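You operate a simulated robot arm through the tools that you are given. There is no shell and no other tool.

You are at the controls of a simulated robot arm. One attempt, no reset.

TASK
Clamp the blue tube, run at the test card's pressure, stop and bleed.

It is judged by the outcome, as a careful person would: the job done as asked, and still so three seconds after it is handed in. It fails if anything else is knocked over, pushed out of place, dropped, spilled or broken.

THE ROBOT
A 6-joint arm with a two-finger gripper, fixed in place. Base frame: the origin is at the foot of the arm, x ahead of it, y to its left, z up. Units: m, rad, N and s.
Its first joint turns from -2.897 to 2.897 rad. Payload 2.45 kg.
The TCP is the grasp point between the finger pads, 0.02 m short of the fingertips. In the tool frame z runs along the fingers and y along their closing line. The gripper opens to 0.14 m. The gripper's body begins 0.168 m behind the TCP.
Orientation is told as [roll, pitch, yaw] about the base's x, y, z axes, in that order, counted from this pose: with the fingers straight down and closing along the base's y, the tool's x points along the base's -x, its y along +y and its z along -z.

THE INTERFACE
- The arm moves only by the tool play_rows. Its argument "motion" is one flat list of numbers, 7 for each row, row after row: the shift along the tool's x, y, z in cm, then the turn, a rotation vector about the tool's x, y, z in rad, then the opening in per cent of the stroke, from 0 (shut) to 100 (fully open). In form: [tx, ty, tz, ax, ay, az, hand, tx, ty, tz, ax, ay, az, hand, ...]. A call has 1 to 20 rows; each row is the pose to reach, as a shift and turn from the pose commanded when the call began, along the tool's axes at that moment. A row lasts 0.2 s, in which the tool goes at most 0.05 m and 0.15 rad; a call with a longer step from one row to the next is refused whole, and so is a gripper value outside its range. Where a pose cannot be reached the arm comes as near as it can. A force on the tool above 90 N (or 10 N above the force at the start of the call, whichever is more), or a blocked arm, ends the call early, and 0.2 s more pass. Each finger travels about 0.045 m/s and halts on what it meets, pressing with about 32 N; the grip force reading is that of the motor and also rises with nothing between the fingers. The clock runs only during rows and for 0.2 s after the last one: add rows that repeat a pose to give the fingers time. It gives the time, the measured TCP pose, the force on the tool (base axes), the opening and the grip force at its end, in the units of the frame above (readings bear some noise), with the torque about the TCP (base axes, N m) and any sound that the robot's microphone picked up.
- Cameras (640 x 400 px; columns grow to the right, rows downward): "scene" is fixed at [0.4022, 0.4999, 1.7217]; the picture's right is [-0.71, -0.70, 0.00], its down [-0.58, 0.59, -0.56] and it looks along [0.39, -0.40, -0.83] (base axes); focal length 368 px, centre (320, 200). "wrist" rides on the gripper at [0.078, 0.011, -0.209] in the tool frame; the picture's right is [-0.14, 0.99, 0.00], its down [-0.92, -0.13, -0.37] and it looks along [-0.37, -0.05, 0.93] (tool axes); focal length 280 px, centre (320, 200). There is no depth. A picture from a camera that has moved, and an enlarged one, comes with that camera's place and axes in the base frame and with its lens.
- camera(camera): a new picture of that camera. It takes no simulated time.
- inspect(camera, box): a new picture of the part [left, top, right, bottom] of that camera's present view, enlarged. It takes no simulated time.
- finish_job(): hands the job in; it is judged then, once.

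Nothing tells you positions but the pictures and the camera data. Unless the task says otherwise, let go and move clear before handing in.

The tools are called after ">>>" as a command line: name --argument value ..., lists and objects as JSON in quotes. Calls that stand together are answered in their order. play_rows: Moves the arm, as the interface text tells. Its arguments: {"type":"object","properties":{"motion":{"type":"array"}},"required":["motion"]} The other tools are called the same way: camera (camera) takes a picture; inspect (camera, box) takes an enlarged picture of a part of a camera's view; finish_job () hands the job in.

At the start:

```text
time_s: 0.0
tcp_pos: [0.4701, 0.163, 1.2646]
tcp_rot: [0.0, -0.001, 0.001]
ft_force: [0.5, 1.1, 0.2]
wrist_torque: [-0.02, 0.01, -0.05]
gripper_width: 0.1398
grasp_force: 0.0
```

scene: 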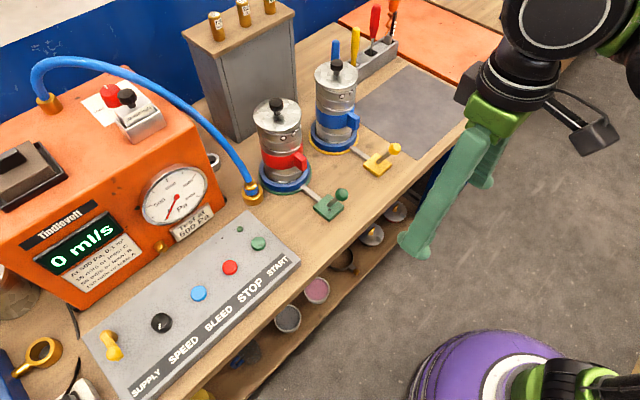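
wrist: 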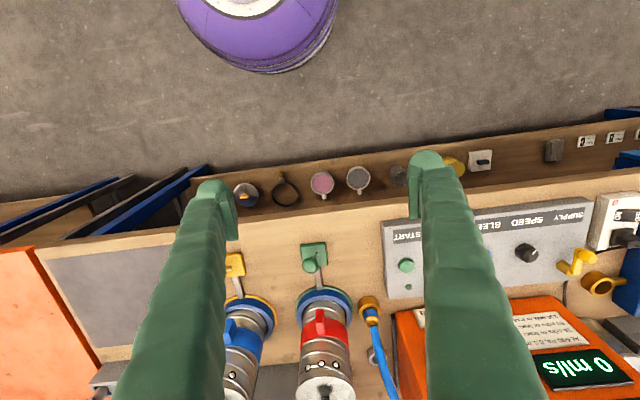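

I see an orange leak-test machine with a control panel, two cylindrical tubes (red and blue) with clamps, and a blue hose. I'll look closely at the parts before I move.

>>> inspect --camera "scene" --box '[0, 160, 220, 320]'

>>> inspect --camera "scene" --box '[230, 30, 430, 230]'

>>> inspect --camera "scene" --box '[80, 200, 320, 400]'

>>> inspect --camera "scene" --box '[80, 60, 240, 260]'

```text
2.50 times, centred on (110, 240) of scene
camera zoom: at [0.4022, 0.4999, 1.7217], right [-0.71, -0.7, 0.0], down [-0.58, 0.59, -0.56], along [0.39, -0.4, -0.83], focal length 921 px, centre (845, 100)
```

zoom: 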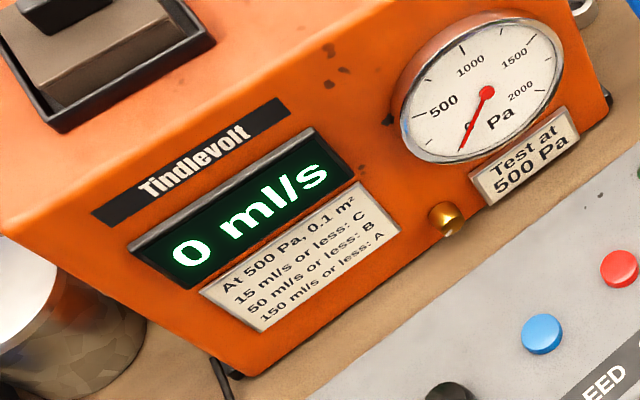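

```text
2.00 times, centred on (330, 130) of scene
camera zoom: at [0.4022, 0.4999, 1.7217], right [-0.71, -0.7, 0.0], down [-0.58, 0.59, -0.56], along [0.39, -0.4, -0.83], focal length 736 px, centre (300, 340)
```

zoom: 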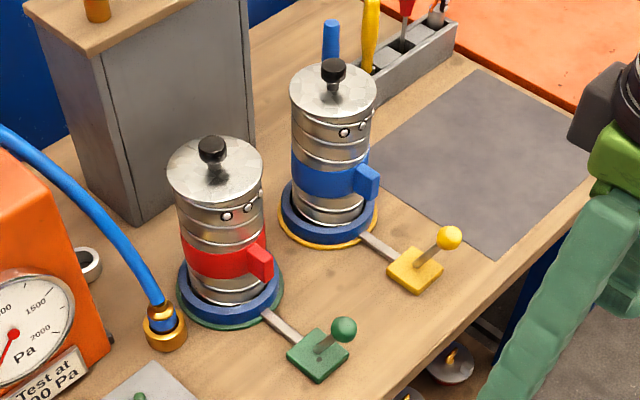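

```text
2.00 times, centred on (200, 300) of scene
camera zoom: at [0.4022, 0.4999, 1.7217], right [-0.71, -0.7, 0.0], down [-0.58, 0.59, -0.56], along [0.39, -0.4, -0.83], focal length 736 px, centre (560, 0)
```

zoom: 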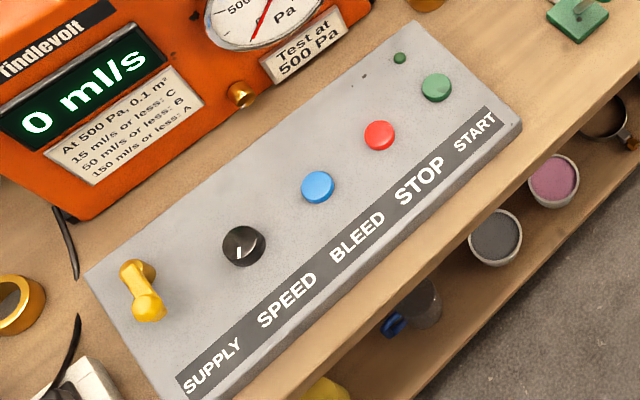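

```text
2.00 times, centred on (160, 160) of scene
camera zoom: at [0.4022, 0.4999, 1.7217], right [-0.71, -0.7, 0.0], down [-0.58, 0.59, -0.56], along [0.39, -0.4, -0.83], focal length 736 px, centre (640, 280)
```

zoom: 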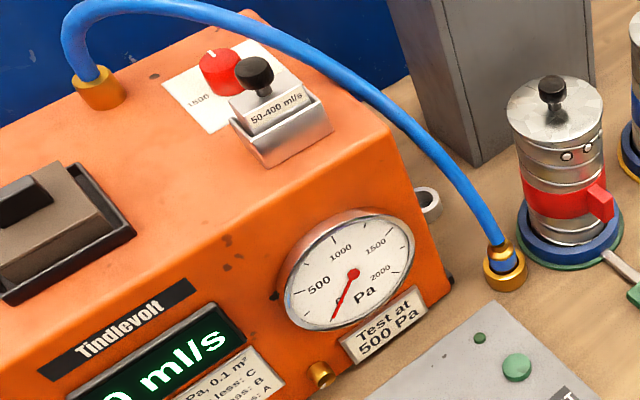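

I can make out START/STOP/BLEED/SPEED/SUPPLY on the panel, a "Test at 500 Pa" card, and two toggle levers by the tubes. Next I'll enlarge the wrist view and the lever areas.

>>> inspect --camera "wrist" --box '[200, 220, 400, 400]'

>>> inspect --camera "scene" --box '[240, 120, 420, 230]'

>>> inspect --camera "scene" --box '[80, 300, 200, 400]'

>>> inspect --camera "scene" --box '[80, 70, 180, 150]'

>>> inspect --camera "scene" --box '[200, 220, 280, 290]'

>>> inspect --camera "scene" --box '[130, 270, 230, 340]'

```text
2.22 times, centred on (300, 310) of wrist
camera zoom: at [0.3919, 0.1722, 1.4736], right [0.14, 0.99, 0.0], down [0.92, -0.13, 0.37], along [0.37, -0.05, -0.93], focal length 623 px, centre (364, -44)
```

zoom: 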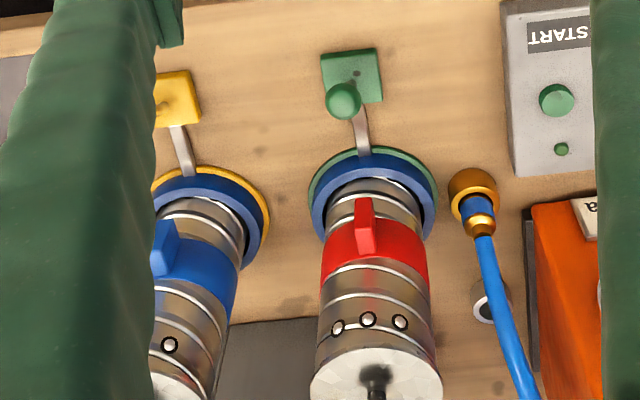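

```text
3.56 times, centred on (330, 175) of scene
camera zoom: at [0.4022, 0.4999, 1.7217], right [-0.71, -0.7, 0.0], down [-0.58, 0.59, -0.56], along [0.39, -0.4, -0.83], focal length 1309 px, centre (284, 289)
```

zoom: 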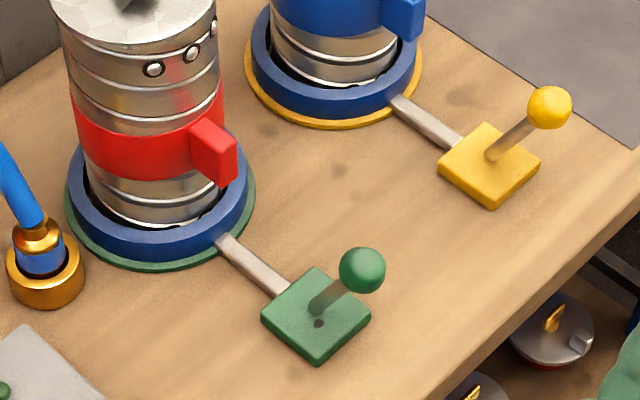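

```text
4.00 times, centred on (140, 350) of scene
camera zoom: at [0.4022, 0.4999, 1.7217], right [-0.71, -0.7, 0.0], down [-0.58, 0.59, -0.56], along [0.39, -0.4, -0.83], focal length 1473 px, centre (1040, -400)
```

zoom: 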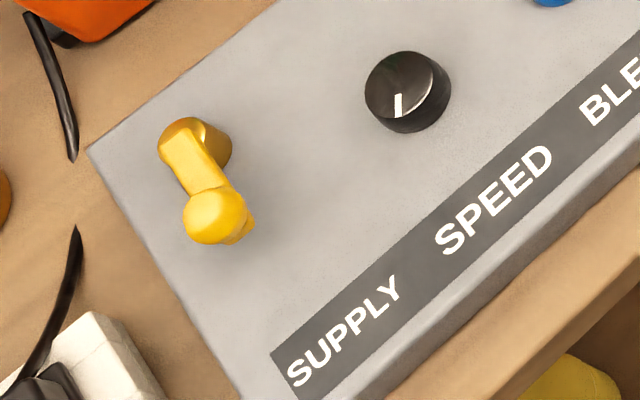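

```text
5.00 times, centred on (130, 110) of scene
camera zoom: at [0.4022, 0.4999, 1.7217], right [-0.71, -0.7, 0.0], down [-0.58, 0.59, -0.56], along [0.39, -0.4, -0.83], focal length 1841 px, centre (1270, 650)
```

zoom: 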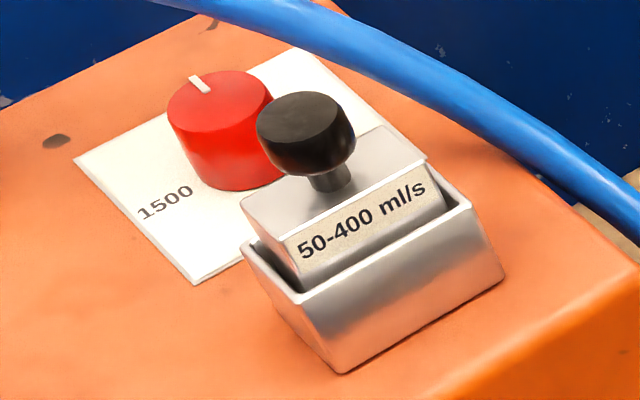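

```text
5.71 times, centred on (240, 255) of scene
camera zoom: at [0.4022, 0.4999, 1.7217], right [-0.71, -0.7, 0.0], down [-0.58, 0.59, -0.56], along [0.39, -0.4, -0.83], focal length 2104 px, centre (777, -114)
```

zoom: 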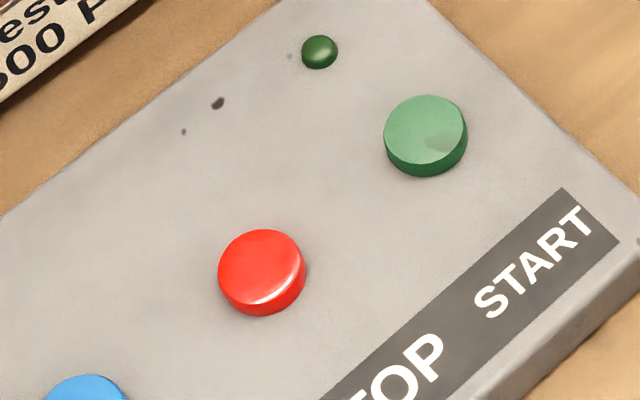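

```text
5.71 times, centred on (180, 305) of scene
camera zoom: at [0.4022, 0.4999, 1.7217], right [-0.71, -0.7, 0.0], down [-0.58, 0.59, -0.56], along [0.39, -0.4, -0.83], focal length 2104 px, centre (1120, -400)
```

zoom: 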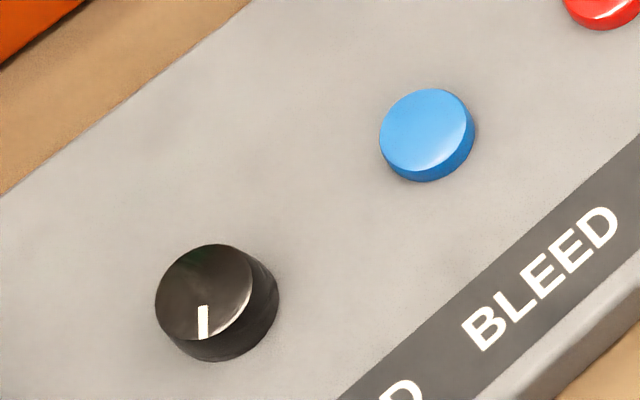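

The panel buttons triangulate to about z≈0.94 near x≈0.79. I'll move sideways (+y), staying high and clear, to see the machine top and the panel from the wrist camera.

>>> play_rows --motion '[0, 4, 0, 0, 0, 0, 100, 0, 8, 0, 0, 0, 0, 100, 0, 12, 0, 0, 0, 0, 100, 0, 16, 0, 0, 0, 0, 100, 0, 20, 0, 0, 0, 0, 100, 0, 24, 0, 0, 0, 0, 100, 0, 24, 0, 0, 0, 0, 100]'

>>> camera --camera "wrist"

>>> camera --camera "scene"

```text
time_s: 1.6
tcp_pos: [0.4719, 0.4042, 1.2638]
tcp_rot: [-0.001, 0.001, 0.002]
ft_force: [0.0, 0.1, 0.0]
wrist_torque: [-0.01, -0.01, -0.01]
gripper_width: 0.1398
grasp_force: 0.0
```

```text
taken
camera wrist: at [0.3926, 0.4135, 1.4735], right [0.14, 0.99, 0.0], down [0.92, -0.13, 0.37], along [0.37, -0.05, -0.93], focal length 280 px, centre (320, 200)
```

wrist: 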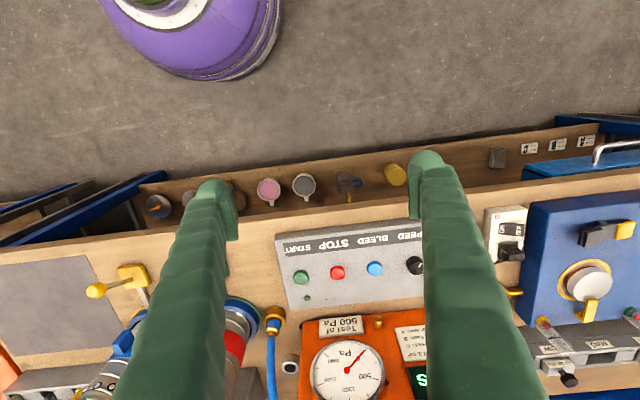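

```text
taken
```

scene: 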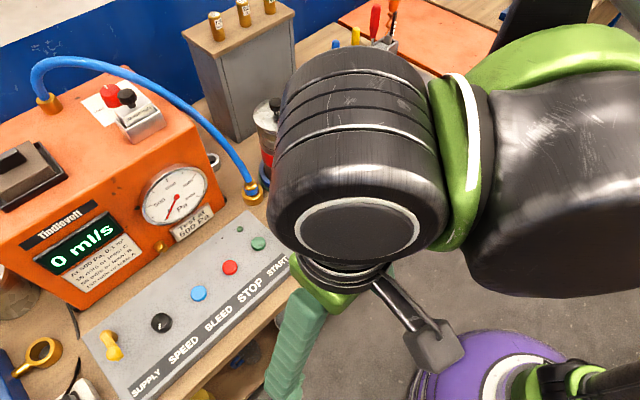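

The panel is at z≈0.94 and the gauge is around (0.94, 0.395, 1.07). Now I'll tilt the tool forward and raise it a bit so the wrist camera can see the top of the machine.

>>> play_rows --motion '[0, 0, -2, 0, -0.12, 0, 100, 0, 0, -4, 0, -0.24, 0, 100, 0, 0, -6, 0, -0.36, 0, 100, 0, 0, -8, 0, -0.48, 0, 100, 0, 0, -10, 0, -0.6, 0, 100, 0, 0, -10, 0, -0.6, 0, 100]'

>>> camera --camera "wrist"

```text
time_s: 3.0
tcp_pos: [0.4697, 0.4018, 1.3643]
tcp_rot: [0.002, -0.599, -0.001]
ft_force: [-0.1, 0.3, -0.1]
wrist_torque: [0.0, 0.03, 0.0]
gripper_width: 0.14
grasp_force: 0.2
```

```text
taken
camera wrist: at [0.2872, 0.4122, 1.4926], right [0.11, 0.99, 0.08], down [0.55, -0.13, 0.82], along [0.83, -0.05, -0.56], focal length 280 px, centre (320, 200)
```

wrist: 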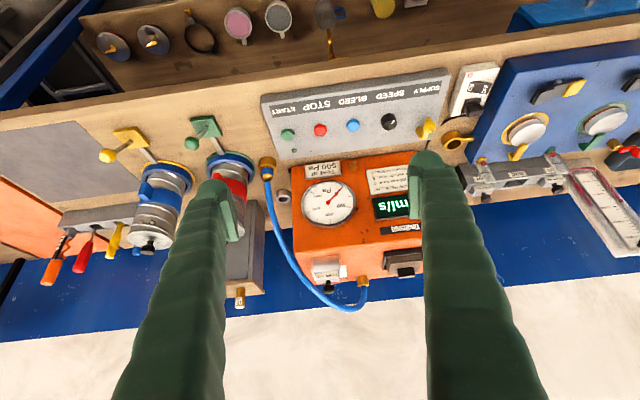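

>>> inspect --camera "wrist" --box '[280, 150, 430, 320]'

>>> inspect --camera "wrist" --box '[420, 50, 640, 250]'

>>> inspect --camera "wrist" --box '[80, 100, 280, 260]'

>>> inspect --camera "wrist" --box '[250, 60, 460, 180]'

```text
2.35 times, centred on (355, 235) of wrist
camera zoom: at [0.2872, 0.4122, 1.4926], right [0.11, 0.99, 0.08], down [0.55, -0.13, 0.82], along [0.83, -0.05, -0.56], focal length 660 px, centre (238, 118)
```

zoom: 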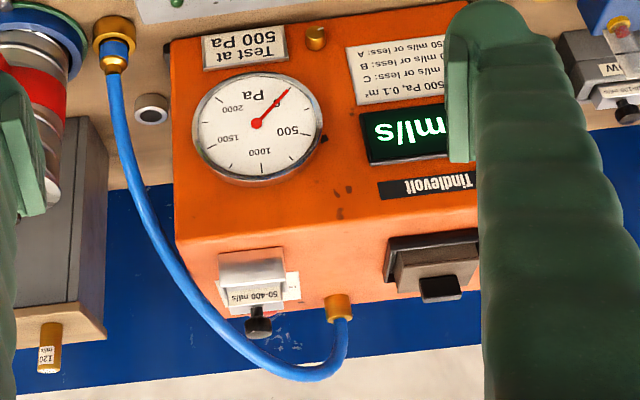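

```text
2.00 times, centred on (530, 150) of wrist
camera zoom: at [0.2872, 0.4122, 1.4926], right [0.11, 0.99, 0.08], down [0.55, -0.13, 0.82], along [0.83, -0.05, -0.56], focal length 561 px, centre (-100, 300)
```

zoom: 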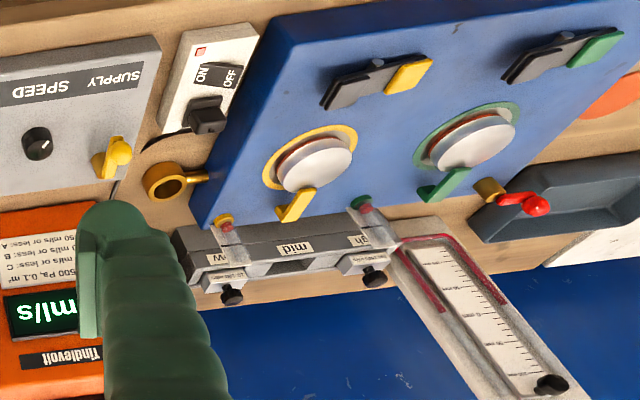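

```text
2.50 times, centred on (180, 180) of wrist
camera zoom: at [0.2872, 0.4122, 1.4926], right [0.11, 0.99, 0.08], down [0.55, -0.13, 0.82], along [0.83, -0.05, -0.56], focal length 701 px, centre (670, 250)
```

zoom: 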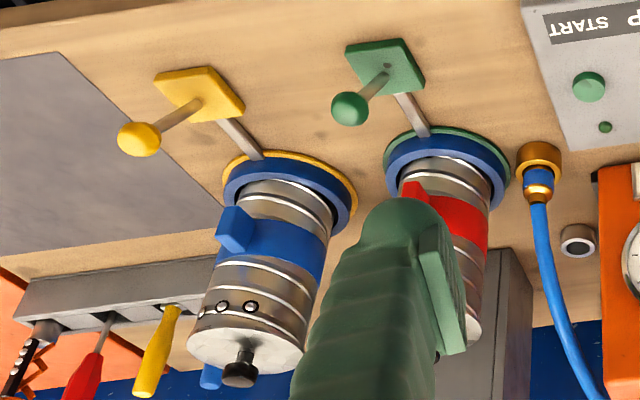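

```text
3.05 times, centred on (355, 120) of wrist
camera zoom: at [0.2872, 0.4122, 1.4926], right [0.11, 0.99, 0.08], down [0.55, -0.13, 0.82], along [0.83, -0.05, -0.56], focal length 854 px, centre (213, 444)
```

zoom: 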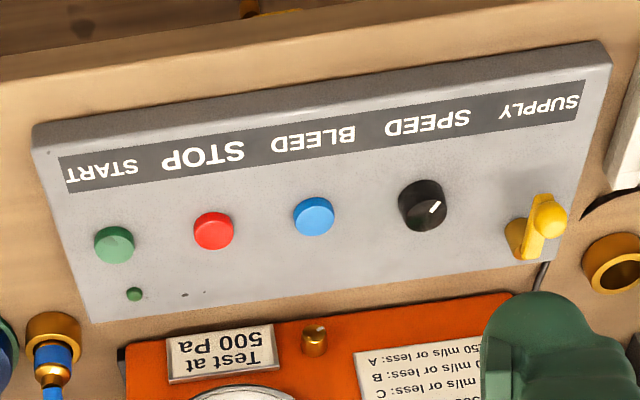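

I see a flow-element rack, a mains switch and a second blue unit to the far side. I want a better view of those before deciding what is relevant, so I'll shift further in +y.

>>> play_rows --motion '[0, 4, 0, 0, 0, 0, 100, 0, 8, 0, 0, 0, 0, 100, 0, 12, 0, 0, 0, 0, 100, 0, 16, 0, 0, 0, 0, 100, 0, 20, 0, 0, 0, 0, 100, 0, 20, 0, 0, 0, 0, 100]'

>>> camera --camera "wrist"

>>> inspect --camera "wrist" --box '[240, 40, 440, 200]'

>>> inspect --camera "wrist" --box '[240, 120, 440, 280]'

>>> inspect --camera "wrist" --box '[60, 100, 220, 320]'

>>> camera --camera "scene"

```text
time_s: 4.4
tcp_pos: [0.4722, 0.6022, 1.3651]
tcp_rot: [0.0, -0.602, 0.0]
ft_force: [-0.2, 0.5, 0.9]
wrist_torque: [0.0, 0.01, 0.02]
gripper_width: 0.14
grasp_force: 0.0
```

```text
taken
camera wrist: at [0.288, 0.6124, 1.4931], right [0.11, 0.99, 0.08], down [0.55, -0.13, 0.82], along [0.83, -0.05, -0.56], focal length 280 px, centre (320, 200)
```

wrist: 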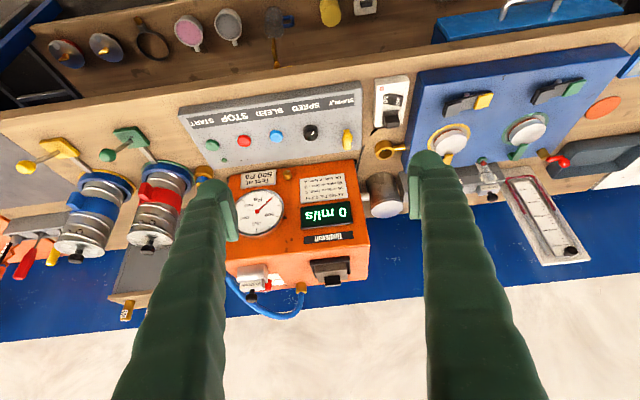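

```text
2.50 times, centred on (340, 120) of wrist
camera zoom: at [0.288, 0.6124, 1.4931], right [0.11, 0.99, 0.08], down [0.55, -0.13, 0.82], along [0.83, -0.05, -0.56], focal length 701 px, centre (270, 400)
```

zoom: 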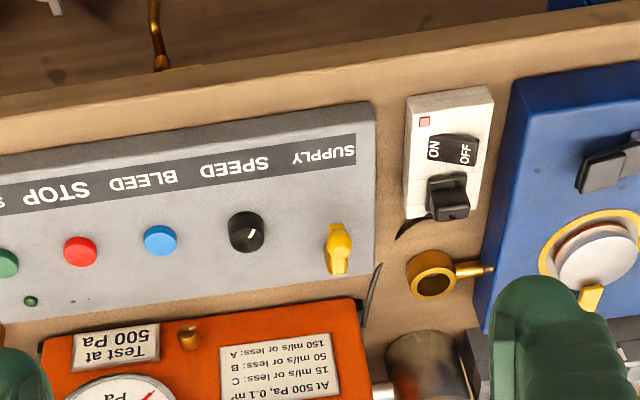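

```text
2.50 times, centred on (340, 200) of wrist
camera zoom: at [0.288, 0.6124, 1.4931], right [0.11, 0.99, 0.08], down [0.55, -0.13, 0.82], along [0.83, -0.05, -0.56], focal length 701 px, centre (270, 200)
```

zoom: 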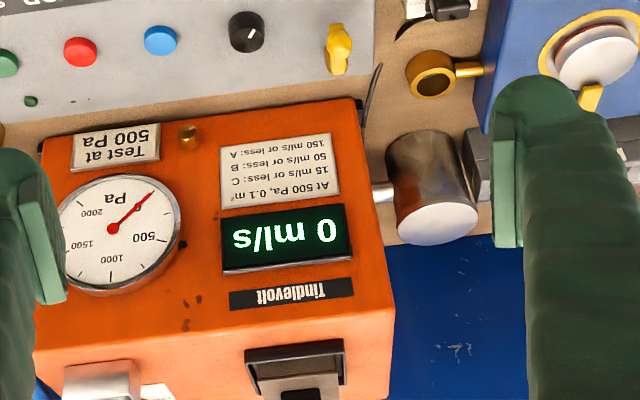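

```text
1.82 times, centred on (140, 210) of wrist
camera zoom: at [0.288, 0.6124, 1.4931], right [0.11, 0.99, 0.08], down [0.55, -0.13, 0.82], along [0.83, -0.05, -0.56], focal length 510 px, centre (647, 182)
```

zoom: 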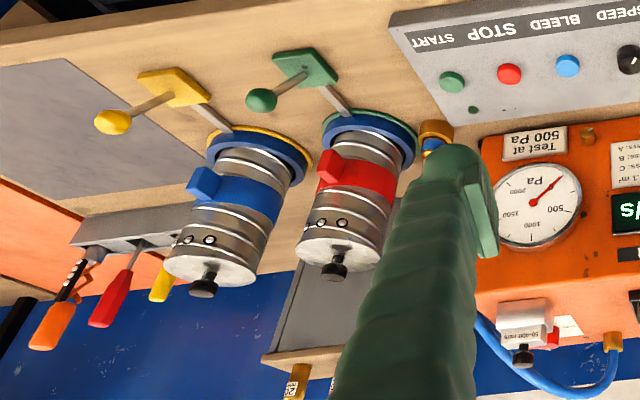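

```text
taken
```

scene: 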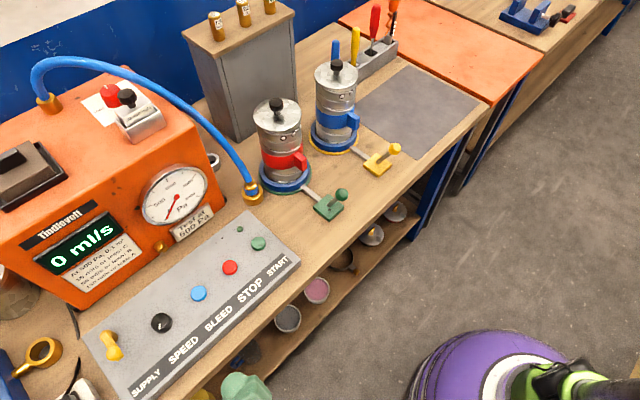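

Now I'll look closely at the blue unit and the mains switch.

>>> inspect --camera "wrist" --box '[360, 40, 640, 200]'

>>> inspect --camera "wrist" --box '[360, 60, 460, 170]'

>>> inspect --camera "wrist" --box '[440, 150, 640, 280]'

>>> inspect --camera "scene" --box '[240, 50, 420, 230]'

>>> inspect --camera "wrist" --box '[0, 0, 300, 100]'

```text
2.29 times, centred on (500, 120) of wrist
camera zoom: at [0.288, 0.6124, 1.4931], right [0.11, 0.99, 0.08], down [0.55, -0.13, 0.82], along [0.83, -0.05, -0.56], focal length 641 px, centre (-91, 383)
```

zoom: 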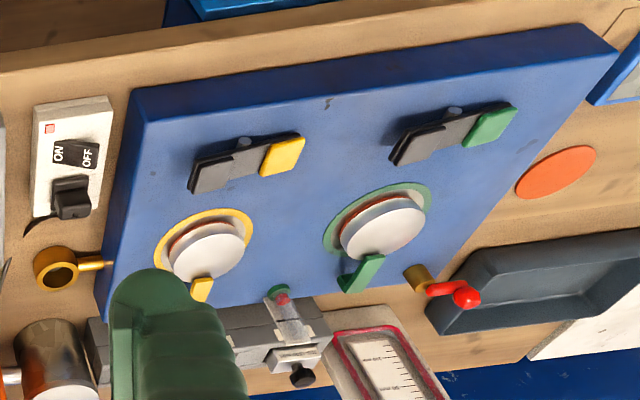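

```text
3.64 times, centred on (410, 115) of wrist
camera zoom: at [0.288, 0.6124, 1.4931], right [0.11, 0.99, 0.08], down [0.55, -0.13, 0.82], along [0.83, -0.05, -0.56], focal length 1020 px, centre (-7, 509)
```

zoom: 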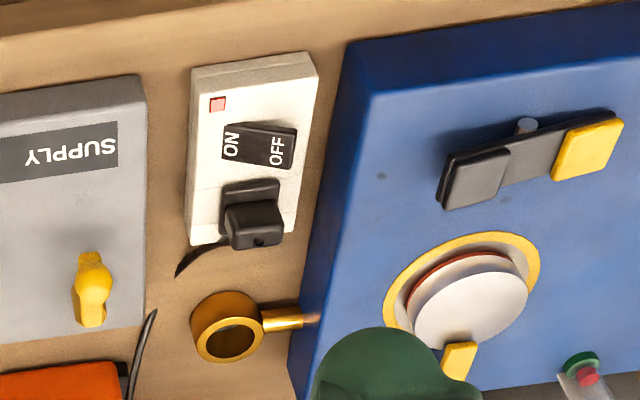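

```text
3.08 times, centred on (540, 215) of wrist
camera zoom: at [0.288, 0.6124, 1.4931], right [0.11, 0.99, 0.08], down [0.55, -0.13, 0.82], along [0.83, -0.05, -0.56], focal length 863 px, centre (-357, 154)
```

zoom: 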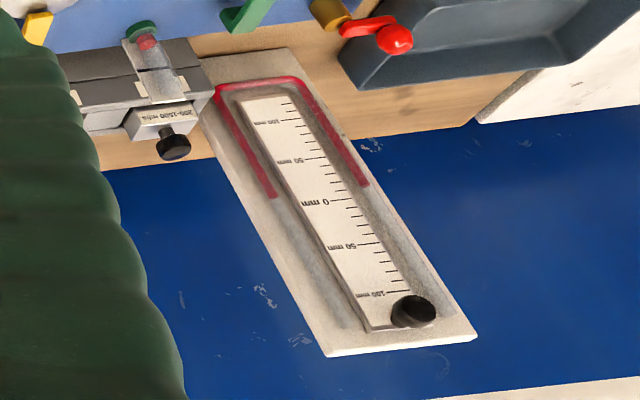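

```text
2.22 times, centred on (330, 140) of scene
camera zoom: at [0.4022, 0.4999, 1.7217], right [-0.71, -0.7, 0.0], down [-0.58, 0.59, -0.56], along [0.39, -0.4, -0.83], focal length 818 px, centre (298, 333)
```

zoom: 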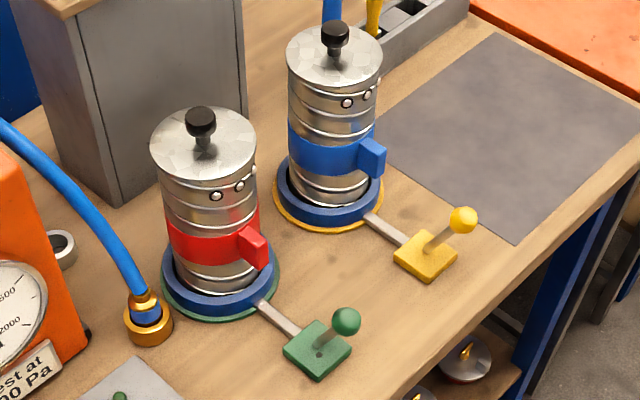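

```text
2.13 times, centred on (150, 50) of wrist
camera zoom: at [0.288, 0.6124, 1.4931], right [0.11, 0.99, 0.08], down [0.55, -0.13, 0.82], along [0.83, -0.05, -0.56], focal length 598 px, centre (683, 520)
```

zoom: 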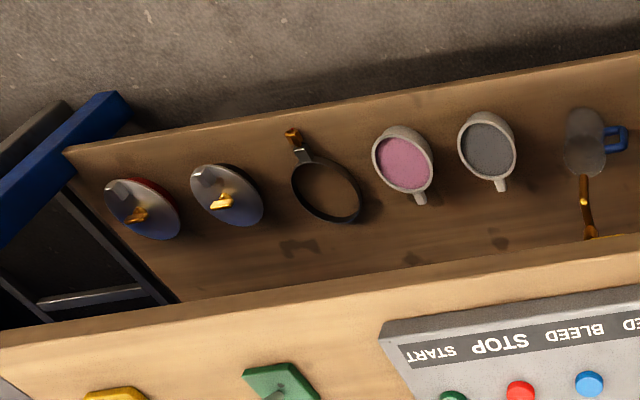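

The clamps' base plates are at z≈0.91, and the green lever leans toward the robot, away from its tube. I'll now go above the machine to read the red knob's card from the top.

>>> play_rows --motion '[-3, -2.5, 1.145, 0, 0.075, 0, 100, -6, -5, 2.29, 0, 0.15, 0, 100, -9, -7.5, 3.435, 0, 0.225, 0, 100, -12, -10, 4.58, 0, 0.3, 0, 100, -15, -12.5, 5.725, 0, 0.375, 0, 100, -18, -15, 6.87, 0, 0.45, 0, 100, -21, -17.5, 8.015, 0, 0.525, 0, 100, -24, -20, 9.16, 0, 0.6, 0, 100, -24, -20, 9.16, 0, 0.6, 0, 100]'

>>> camera --camera "wrist"

>>> inspect --camera "wrist" --box '[200, 200, 440, 360]'

```text
time_s: 6.4
tcp_pos: [0.6614, 0.365, 1.3114]
tcp_rot: [-0.002, 0.001, 0.003]
ft_force: [0.6, 0.8, 0.3]
wrist_torque: [-0.05, 0.07, 0.0]
gripper_width: 0.1402
grasp_force: 0.1
out of reach, approached as far as the arm can: row 3, 4, 5, 6, 7, 8, 9
```

```text
taken
camera wrist: at [0.5833, 0.3754, 1.5208], right [0.14, 0.99, 0.0], down [0.92, -0.13, 0.37], along [0.36, -0.05, -0.93], focal length 280 px, centre (320, 200)
```

wrist: 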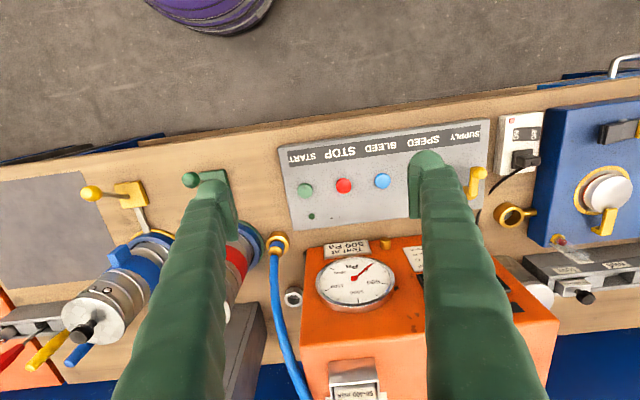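

```text
2.50 times, centred on (320, 280) of wrist
camera zoom: at [0.5833, 0.3754, 1.5208], right [0.14, 0.99, 0.0], down [0.92, -0.13, 0.37], along [0.36, -0.05, -0.93], focal length 701 px, centre (320, 0)
```

zoom: 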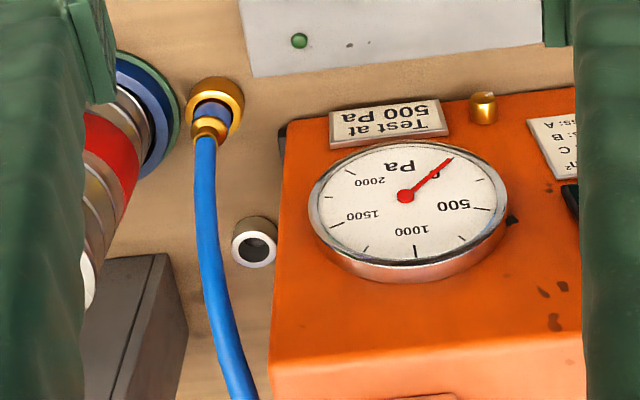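

The reach limit kept me lower than intended, but I'm clear of everything. I'll check the red knob's card from the scene camera at high zoom, along with the cartridge and the "box" on the machine.

>>> inspect --camera "scene" --box '[85, 75, 145, 125]'

>>> inspect --camera "scene" --box '[0, 130, 80, 220]'

>>> inspect --camera "scene" --box '[135, 160, 225, 250]'

>>> inspect --camera "scene" --box '[0, 320, 110, 400]'

```text
8.00 times, centred on (115, 100) of scene
camera zoom: at [0.4022, 0.4999, 1.7217], right [-0.71, -0.7, 0.0], down [-0.58, 0.59, -0.56], along [0.39, -0.4, -0.83], focal length 2946 px, centre (1960, 1000)
```

zoom: 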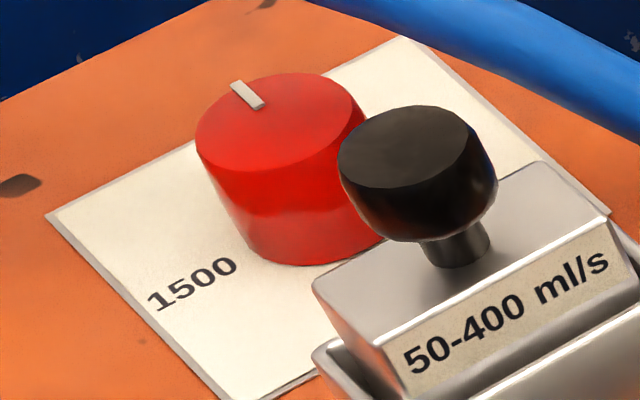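

```text
4.44 times, centred on (40, 175) of scene
camera zoom: at [0.4022, 0.4999, 1.7217], right [-0.71, -0.7, 0.0], down [-0.58, 0.59, -0.56], along [0.39, -0.4, -0.83], focal length 1637 px, centre (1564, 311)
```

zoom: 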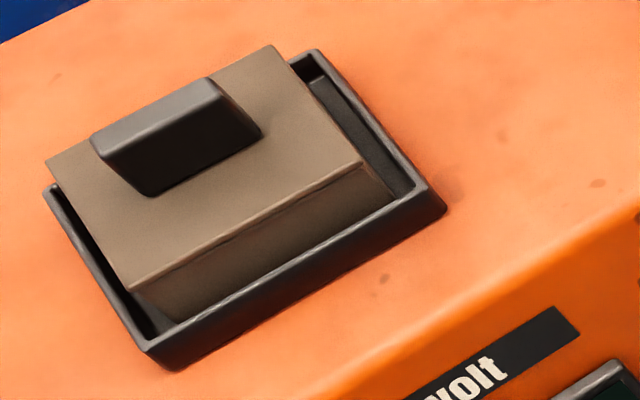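

```text
4.44 times, centred on (180, 205) of scene
camera zoom: at [0.4022, 0.4999, 1.7217], right [-0.71, -0.7, 0.0], down [-0.58, 0.59, -0.56], along [0.39, -0.4, -0.83], focal length 1637 px, centre (942, 178)
```

zoom: 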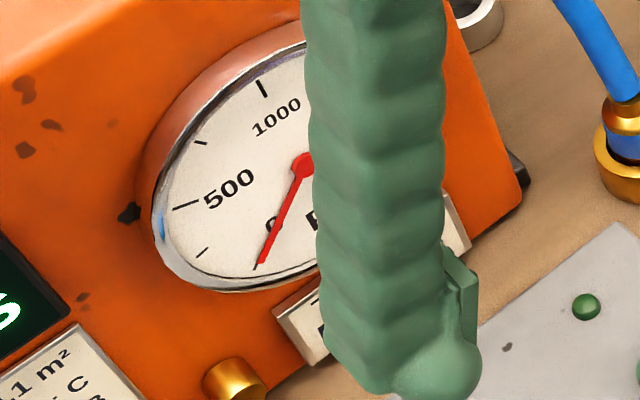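

```text
5.00 times, centred on (55, 360) of scene
camera zoom: at [0.4022, 0.4999, 1.7217], right [-0.71, -0.7, 0.0], down [-0.58, 0.59, -0.56], along [0.39, -0.4, -0.83], focal length 1841 px, centre (1645, -600)
```

zoom: 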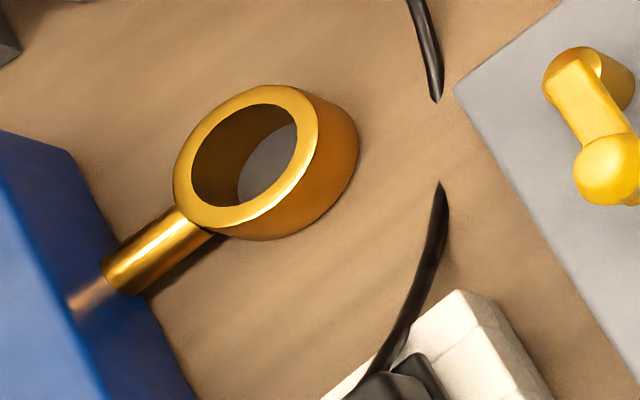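

I'll look at the mains socket and supply lever from this closer wrist position.

>>> inspect --camera "wrist" --box '[440, 100, 560, 220]'

>>> inspect --camera "wrist" --box '[280, 120, 500, 250]'

>>> inspect --camera "wrist" --box '[50, 150, 240, 350]'

```text
3.33 times, centred on (500, 160) of wrist
camera zoom: at [0.5833, 0.3754, 1.5208], right [0.14, 0.99, 0.0], down [0.92, -0.13, 0.37], along [0.36, -0.05, -0.93], focal length 935 px, centre (-280, 333)
```

zoom: 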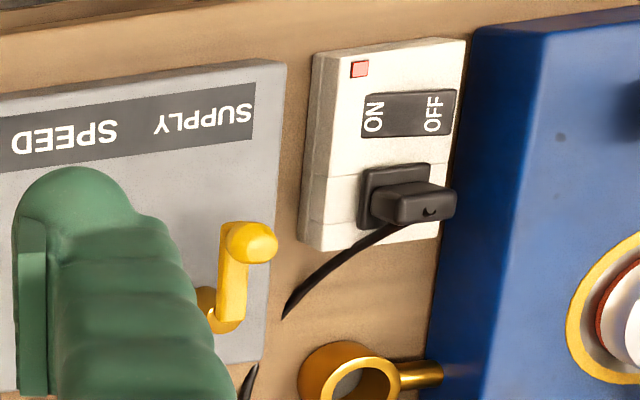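

```text
2.91 times, centred on (390, 185) of wrist
camera zoom: at [0.5833, 0.3754, 1.5208], right [0.14, 0.99, 0.0], down [0.92, -0.13, 0.37], along [0.36, -0.05, -0.93], focal length 816 px, centre (116, 244)
```

zoom: 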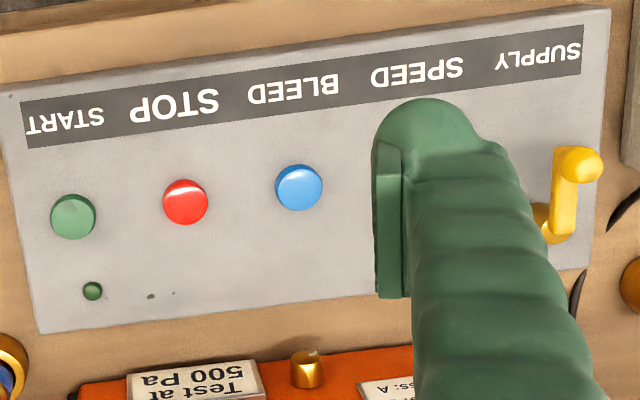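

```text
2.00 times, centred on (145, 250) of wrist
camera zoom: at [0.5833, 0.3754, 1.5208], right [0.14, 0.99, 0.0], down [0.92, -0.13, 0.37], along [0.36, -0.05, -0.93], focal length 561 px, centre (670, 100)
```

zoom: 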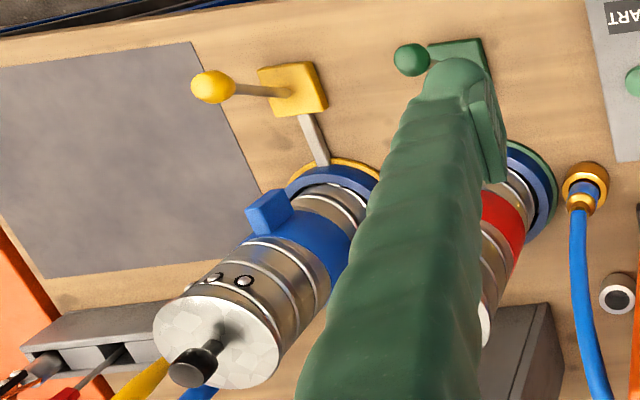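

The display is powered, and the yellow clamp lever knob is at about (0.711, -0.09, 1.01), leaning toward me. I'll move over to the clamp area high up and take a closer look.

>>> play_rows --motion '[0.5, -4, 0.5, 0, 0, 0, 100, 1, -8, 1, 0, 0, 0, 100, 1.5, -12, 1.5, 0, 0, 0, 100, 2, -16, 2, 0, 0, 0, 100, 2.5, -20, 2.5, 0, 0, 0, 100, 3, -24, 3, 0, 0, 0, 100, 3.5, -28, 3.5, 0, 0, 0, 100, 4, -32, 4, 0, 0, 0, 100, 4.5, -36, 4.5, 0, 0, 0, 100, 5, -40, 5, 0, 0, 0, 100, 6, -43, 6, 0, 0, 0, 100, 6, -45.5, 6, 0, 0, 0, 100, 6, -45.5, 6, 0, 0, 0, 100]'

>>> camera --camera "wrist"

>>> camera --camera "scene"

```text
time_s: 9.2
tcp_pos: [0.6013, -0.0899, 1.2511]
tcp_rot: [0.0, -0.001, 0.001]
ft_force: [-0.7, 0.0, 0.1]
wrist_torque: [0.02, -0.02, -0.01]
gripper_width: 0.1399
grasp_force: 0.1
```

```text
taken
camera wrist: at [0.5229, -0.0808, 1.4604], right [0.14, 0.99, 0.0], down [0.92, -0.13, 0.37], along [0.37, -0.05, -0.93], focal length 280 px, centre (320, 200)
```

wrist: 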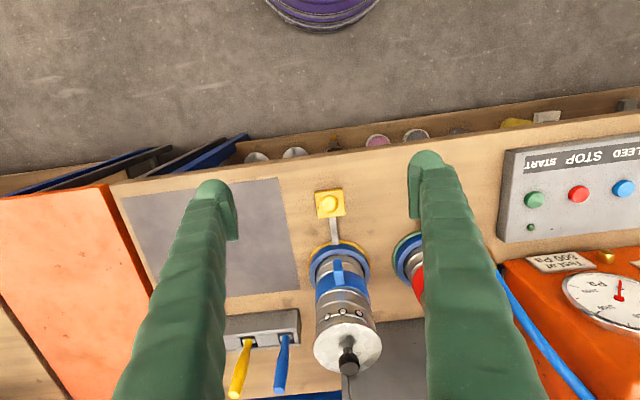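

```text
taken
```

scene: 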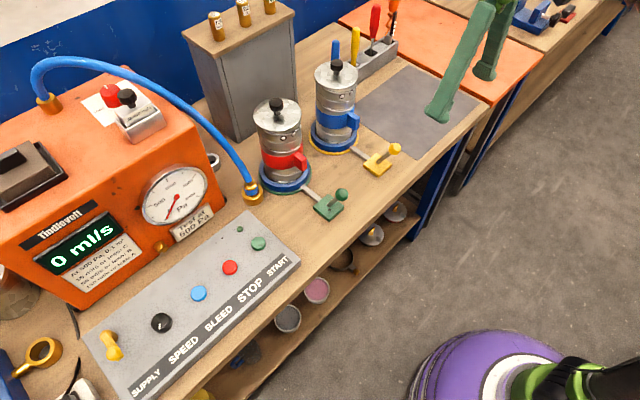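

>>> inspect --camera "wrist" --box '[280, 170, 400, 270]'

>>> inspect --camera "scene" --box '[310, 130, 420, 200]'

```text
4.00 times, centred on (340, 220) of wrist
camera zoom: at [0.5229, -0.0808, 1.4604], right [0.14, 0.99, 0.0], down [0.92, -0.13, 0.37], along [0.37, -0.05, -0.93], focal length 1122 px, centre (240, 120)
```

zoom: 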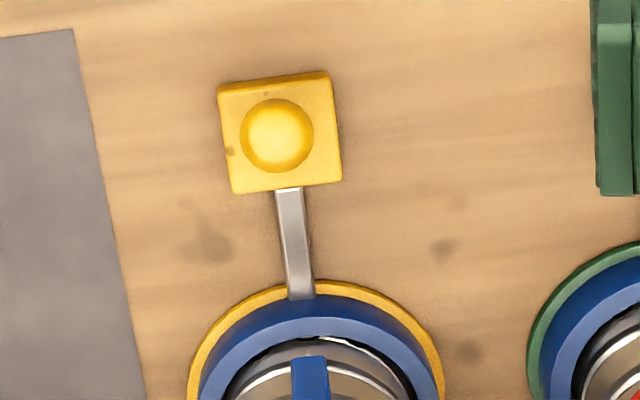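

```text
5.71 times, centred on (365, 165) of scene
camera zoom: at [0.4022, 0.4999, 1.7217], right [-0.71, -0.7, 0.0], down [-0.58, 0.59, -0.56], along [0.39, -0.4, -0.83], focal length 2104 px, centre (63, 400)
```

zoom: 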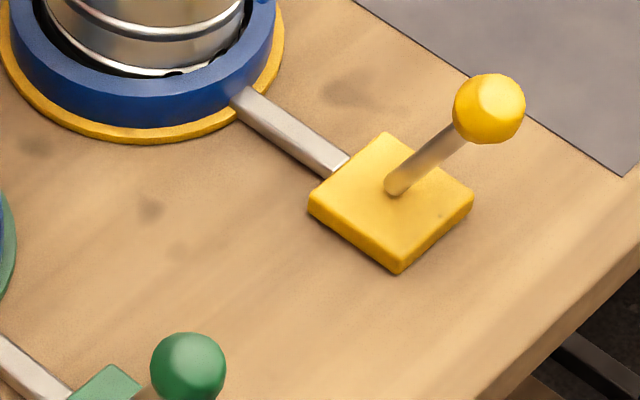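

The yellow knob is a 16 mm radius ball at (0.711, -0.090, 1.010), with its pivot near (0.752, -0.091). I'll close the fingers, come down in front of it (at x≈0.61), then push it toward the tube.

>>> play_rows --motion '[0, 0, 4, 0, 0, 0, 0, 0, 0, 8, 0, 0, 0, 0, 0, 0, 12, 0, 0, 0, 0, 0, 0, 16, 0, 0, 0, 0, 0, 0, 20, 0, 0, 0, 0, 0, 0, 23, 0, 0, 0, 0, 0, 0, 25, 0, 0, 0, 0, 0, 0, 25, 0, 0, 0, 0, 0, 0, 25, 0, 0, 0, 0, 0, 0, 25, 0, 0, 0, 0]'

>>> camera --camera "wrist"

>>> camera --camera "scene"

```text
time_s: 11.4
tcp_pos: [0.6015, -0.0916, 1.0002]
tcp_rot: [0.001, -0.001, -0.001]
ft_force: [0.3, -0.6, 1.5]
wrist_torque: [0.02, -0.03, -0.01]
gripper_width: 0.0002
grasp_force: 29.6
```

```text
taken
camera wrist: at [0.5237, -0.0807, 1.209], right [0.14, 0.99, 0.0], down [0.92, -0.13, 0.37], along [0.37, -0.05, -0.93], focal length 280 px, centre (320, 200)
```

wrist: 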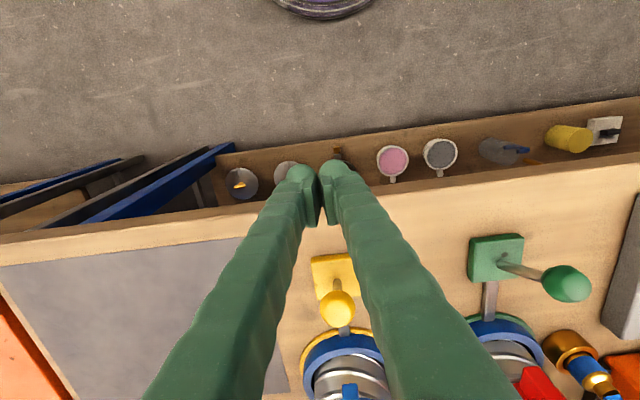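

```text
taken
```

scene: 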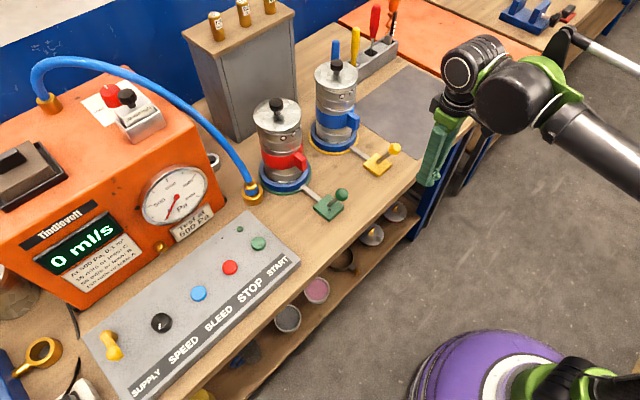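

The closed fingers are in front of the knob at z=1.0. I'll push forward slowly toward the tube and check the force partway.

>>> play_rows --motion '[-3, 0, 0, 0, 0, 0, 0, -6, 0, 0, 0, 0, 0, 0, -7, 0, 0, 0, 0, 0, 0, -8, 0, 0, 0, 0, 0, 0, -9, 0, 0, 0, 0, 0, 0, -10, 0, 0, 0, 0, 0, 0]'

>>> camera --camera "scene"

>>> camera --camera "wrist"

```text
time_s: 12.8
tcp_pos: [0.7003, -0.0901, 1.0013]
tcp_rot: [-0.002, -0.002, 0.003]
ft_force: [-0.9, 0.0, 1.0]
wrist_torque: [0.02, -0.03, -0.02]
gripper_width: 0.0
grasp_force: 29.5
```

```text
taken
```

scene: 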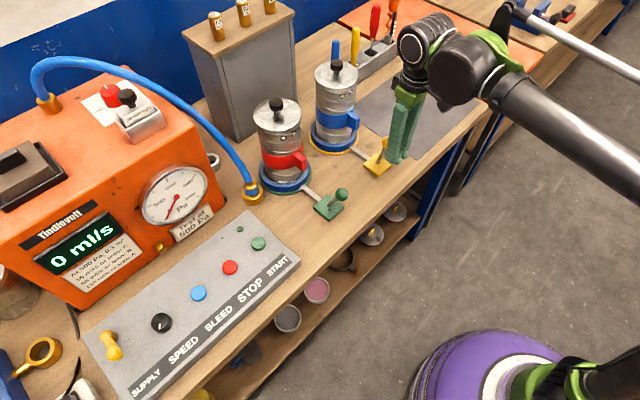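

```text
taken
camera wrist: at [0.622, -0.0794, 1.2103], right [0.14, 0.99, 0.0], down [0.92, -0.13, 0.37], along [0.37, -0.05, -0.93], focal length 280 px, centre (320, 200)
```

wrist: 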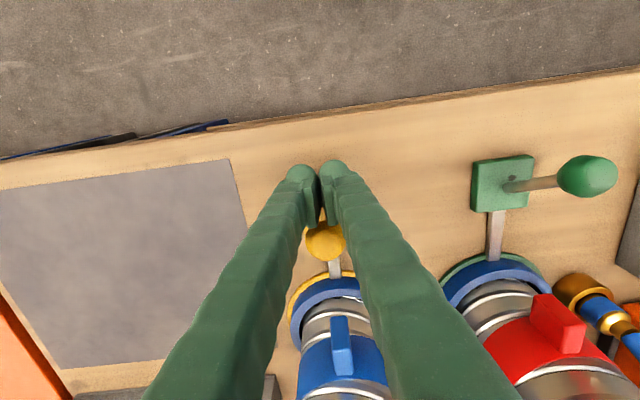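

The lever is moving easily: the knob is now near x≈0.734 with under 1 N. I'll keep pushing past centre.

>>> play_rows --motion '[-1, 0, 0, 0, 0, 0, 0, -2, 0, 0, 0, 0, 0, 0, -3, 0, 0, 0, 0, 0, 0, -4, 0, 0, 0, 0, 0, 0, -5, 0, 0, 0, 0, 0, 0]'

>>> camera --camera "scene"

>>> camera --camera "wrist"

```text
time_s: 14.0
tcp_pos: [0.7497, -0.0896, 1.0009]
tcp_rot: [-0.001, 0.0, -0.002]
ft_force: [-0.3, -0.4, 1.1]
wrist_torque: [-0.03, -0.05, 0.01]
gripper_width: 0.0
grasp_force: 29.2
```

```text
taken
```

scene: 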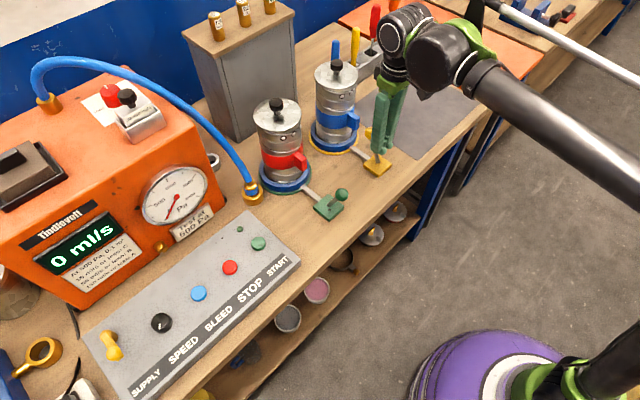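

```text
taken
camera wrist: at [0.672, -0.0794, 1.2099], right [0.14, 0.99, 0.0], down [0.92, -0.13, 0.37], along [0.37, -0.05, -0.93], focal length 280 px, centre (320, 200)
```

wrist: 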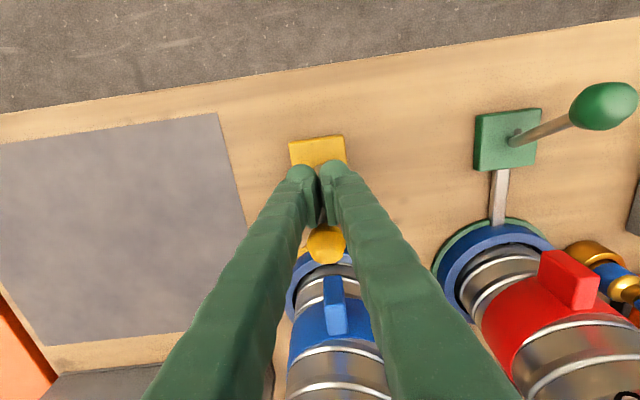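

The knob is now past centre at x≈0.79. I'll nudge a bit further to check that it has reached its stop.

>>> play_rows --motion '[-0.5, 0, 0, 0, 0, 0, 0, -1, 0, 0, 0, 0, 0, 0, -1.5, 0, 0, 0, 0, 0, 0]'

>>> inspect --camera "scene" --box '[300, 80, 440, 200]'

>>> camera --camera "wrist"

```text
time_s: 14.9
tcp_pos: [0.7575, -0.0893, 1.0009]
tcp_rot: [0.002, 0.014, 0.0]
ft_force: [-50.3, 5.7, 2.6]
wrist_torque: [-0.11, -0.24, 0.11]
gripper_width: 0.006
grasp_force: 29.6
stopped in row 3: the force on the tool passed its limit at 95 N (the readings are from after the stop); the commanded pose is now the measured one
```

```text
3.33 times, centred on (370, 140) of scene
camera zoom: at [0.4022, 0.4999, 1.7217], right [-0.71, -0.7, 0.0], down [-0.58, 0.59, -0.56], along [0.39, -0.4, -0.83], focal length 1228 px, centre (153, 400)
```

zoom: 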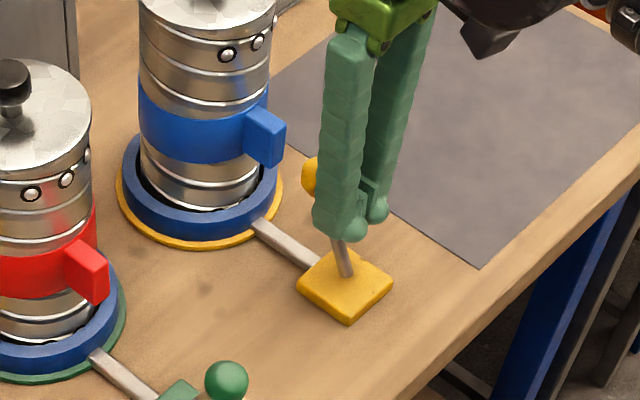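

```text
taken
camera wrist: at [0.683, -0.0798, 1.2116], right [0.14, 0.99, 0.0], down [0.93, -0.13, 0.36], along [0.35, -0.05, -0.93], focal length 280 px, centre (320, 200)
```

wrist: 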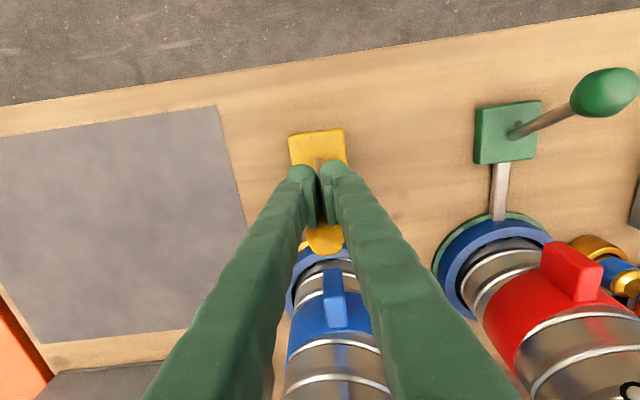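

The lever hit a firm stop at the far side, so it's fully thrown. I'll back off and check that it stays and the clamp has closed on the tube.

>>> play_rows --motion '[1, 0, 0, 0, 0, 0, 0, 3, 0, 0, 0, 0, 0, 0, 6, 0, 0, 0, 0, 0, 0, 10, 0, 0, 0, 0, 0, 0, 12, 0, -4, 0, 0, 0, 0, 12, 0, -9, 0, 0, 0, 0, 12, 0, -14, 0, 0, 0, 0, 12, 0, -19, 0, 0, 0, 0, 12, 0, -19, 0, 0, 0, 0]'

>>> inspect --camera "scene" --box '[240, 50, 420, 230]'

>>> camera --camera "wrist"

```text
time_s: 16.9
tcp_pos: [0.6429, -0.094, 1.1898]
tcp_rot: [0.003, 0.009, 0.001]
ft_force: [-0.5, -1.2, -0.5]
wrist_torque: [0.01, 0.01, 0.01]
gripper_width: 0.0
grasp_force: 29.0
```

```text
2.22 times, centred on (330, 140) of scene
camera zoom: at [0.4022, 0.4999, 1.7217], right [-0.71, -0.7, 0.0], down [-0.58, 0.59, -0.56], along [0.39, -0.4, -0.83], focal length 818 px, centre (298, 333)
```

zoom: 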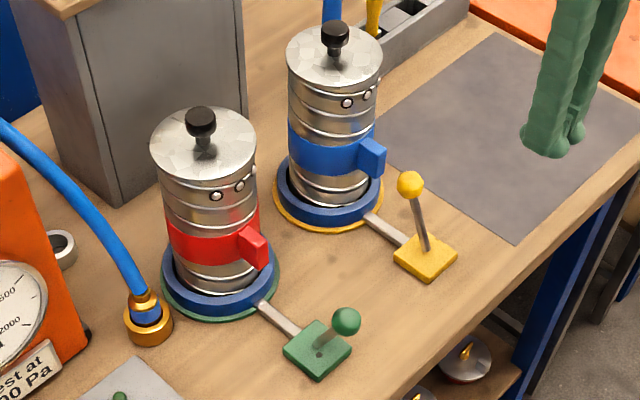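

```text
taken
camera wrist: at [0.566, -0.0828, 1.3998], right [0.14, 0.99, 0.0], down [0.92, -0.13, 0.36], along [0.36, -0.05, -0.93], focal length 280 px, centre (320, 200)
```

wrist: 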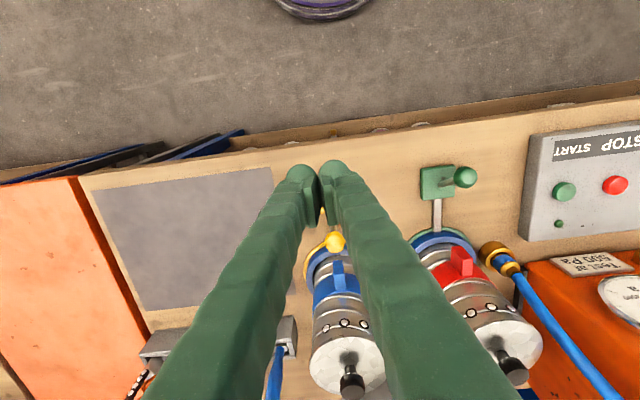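

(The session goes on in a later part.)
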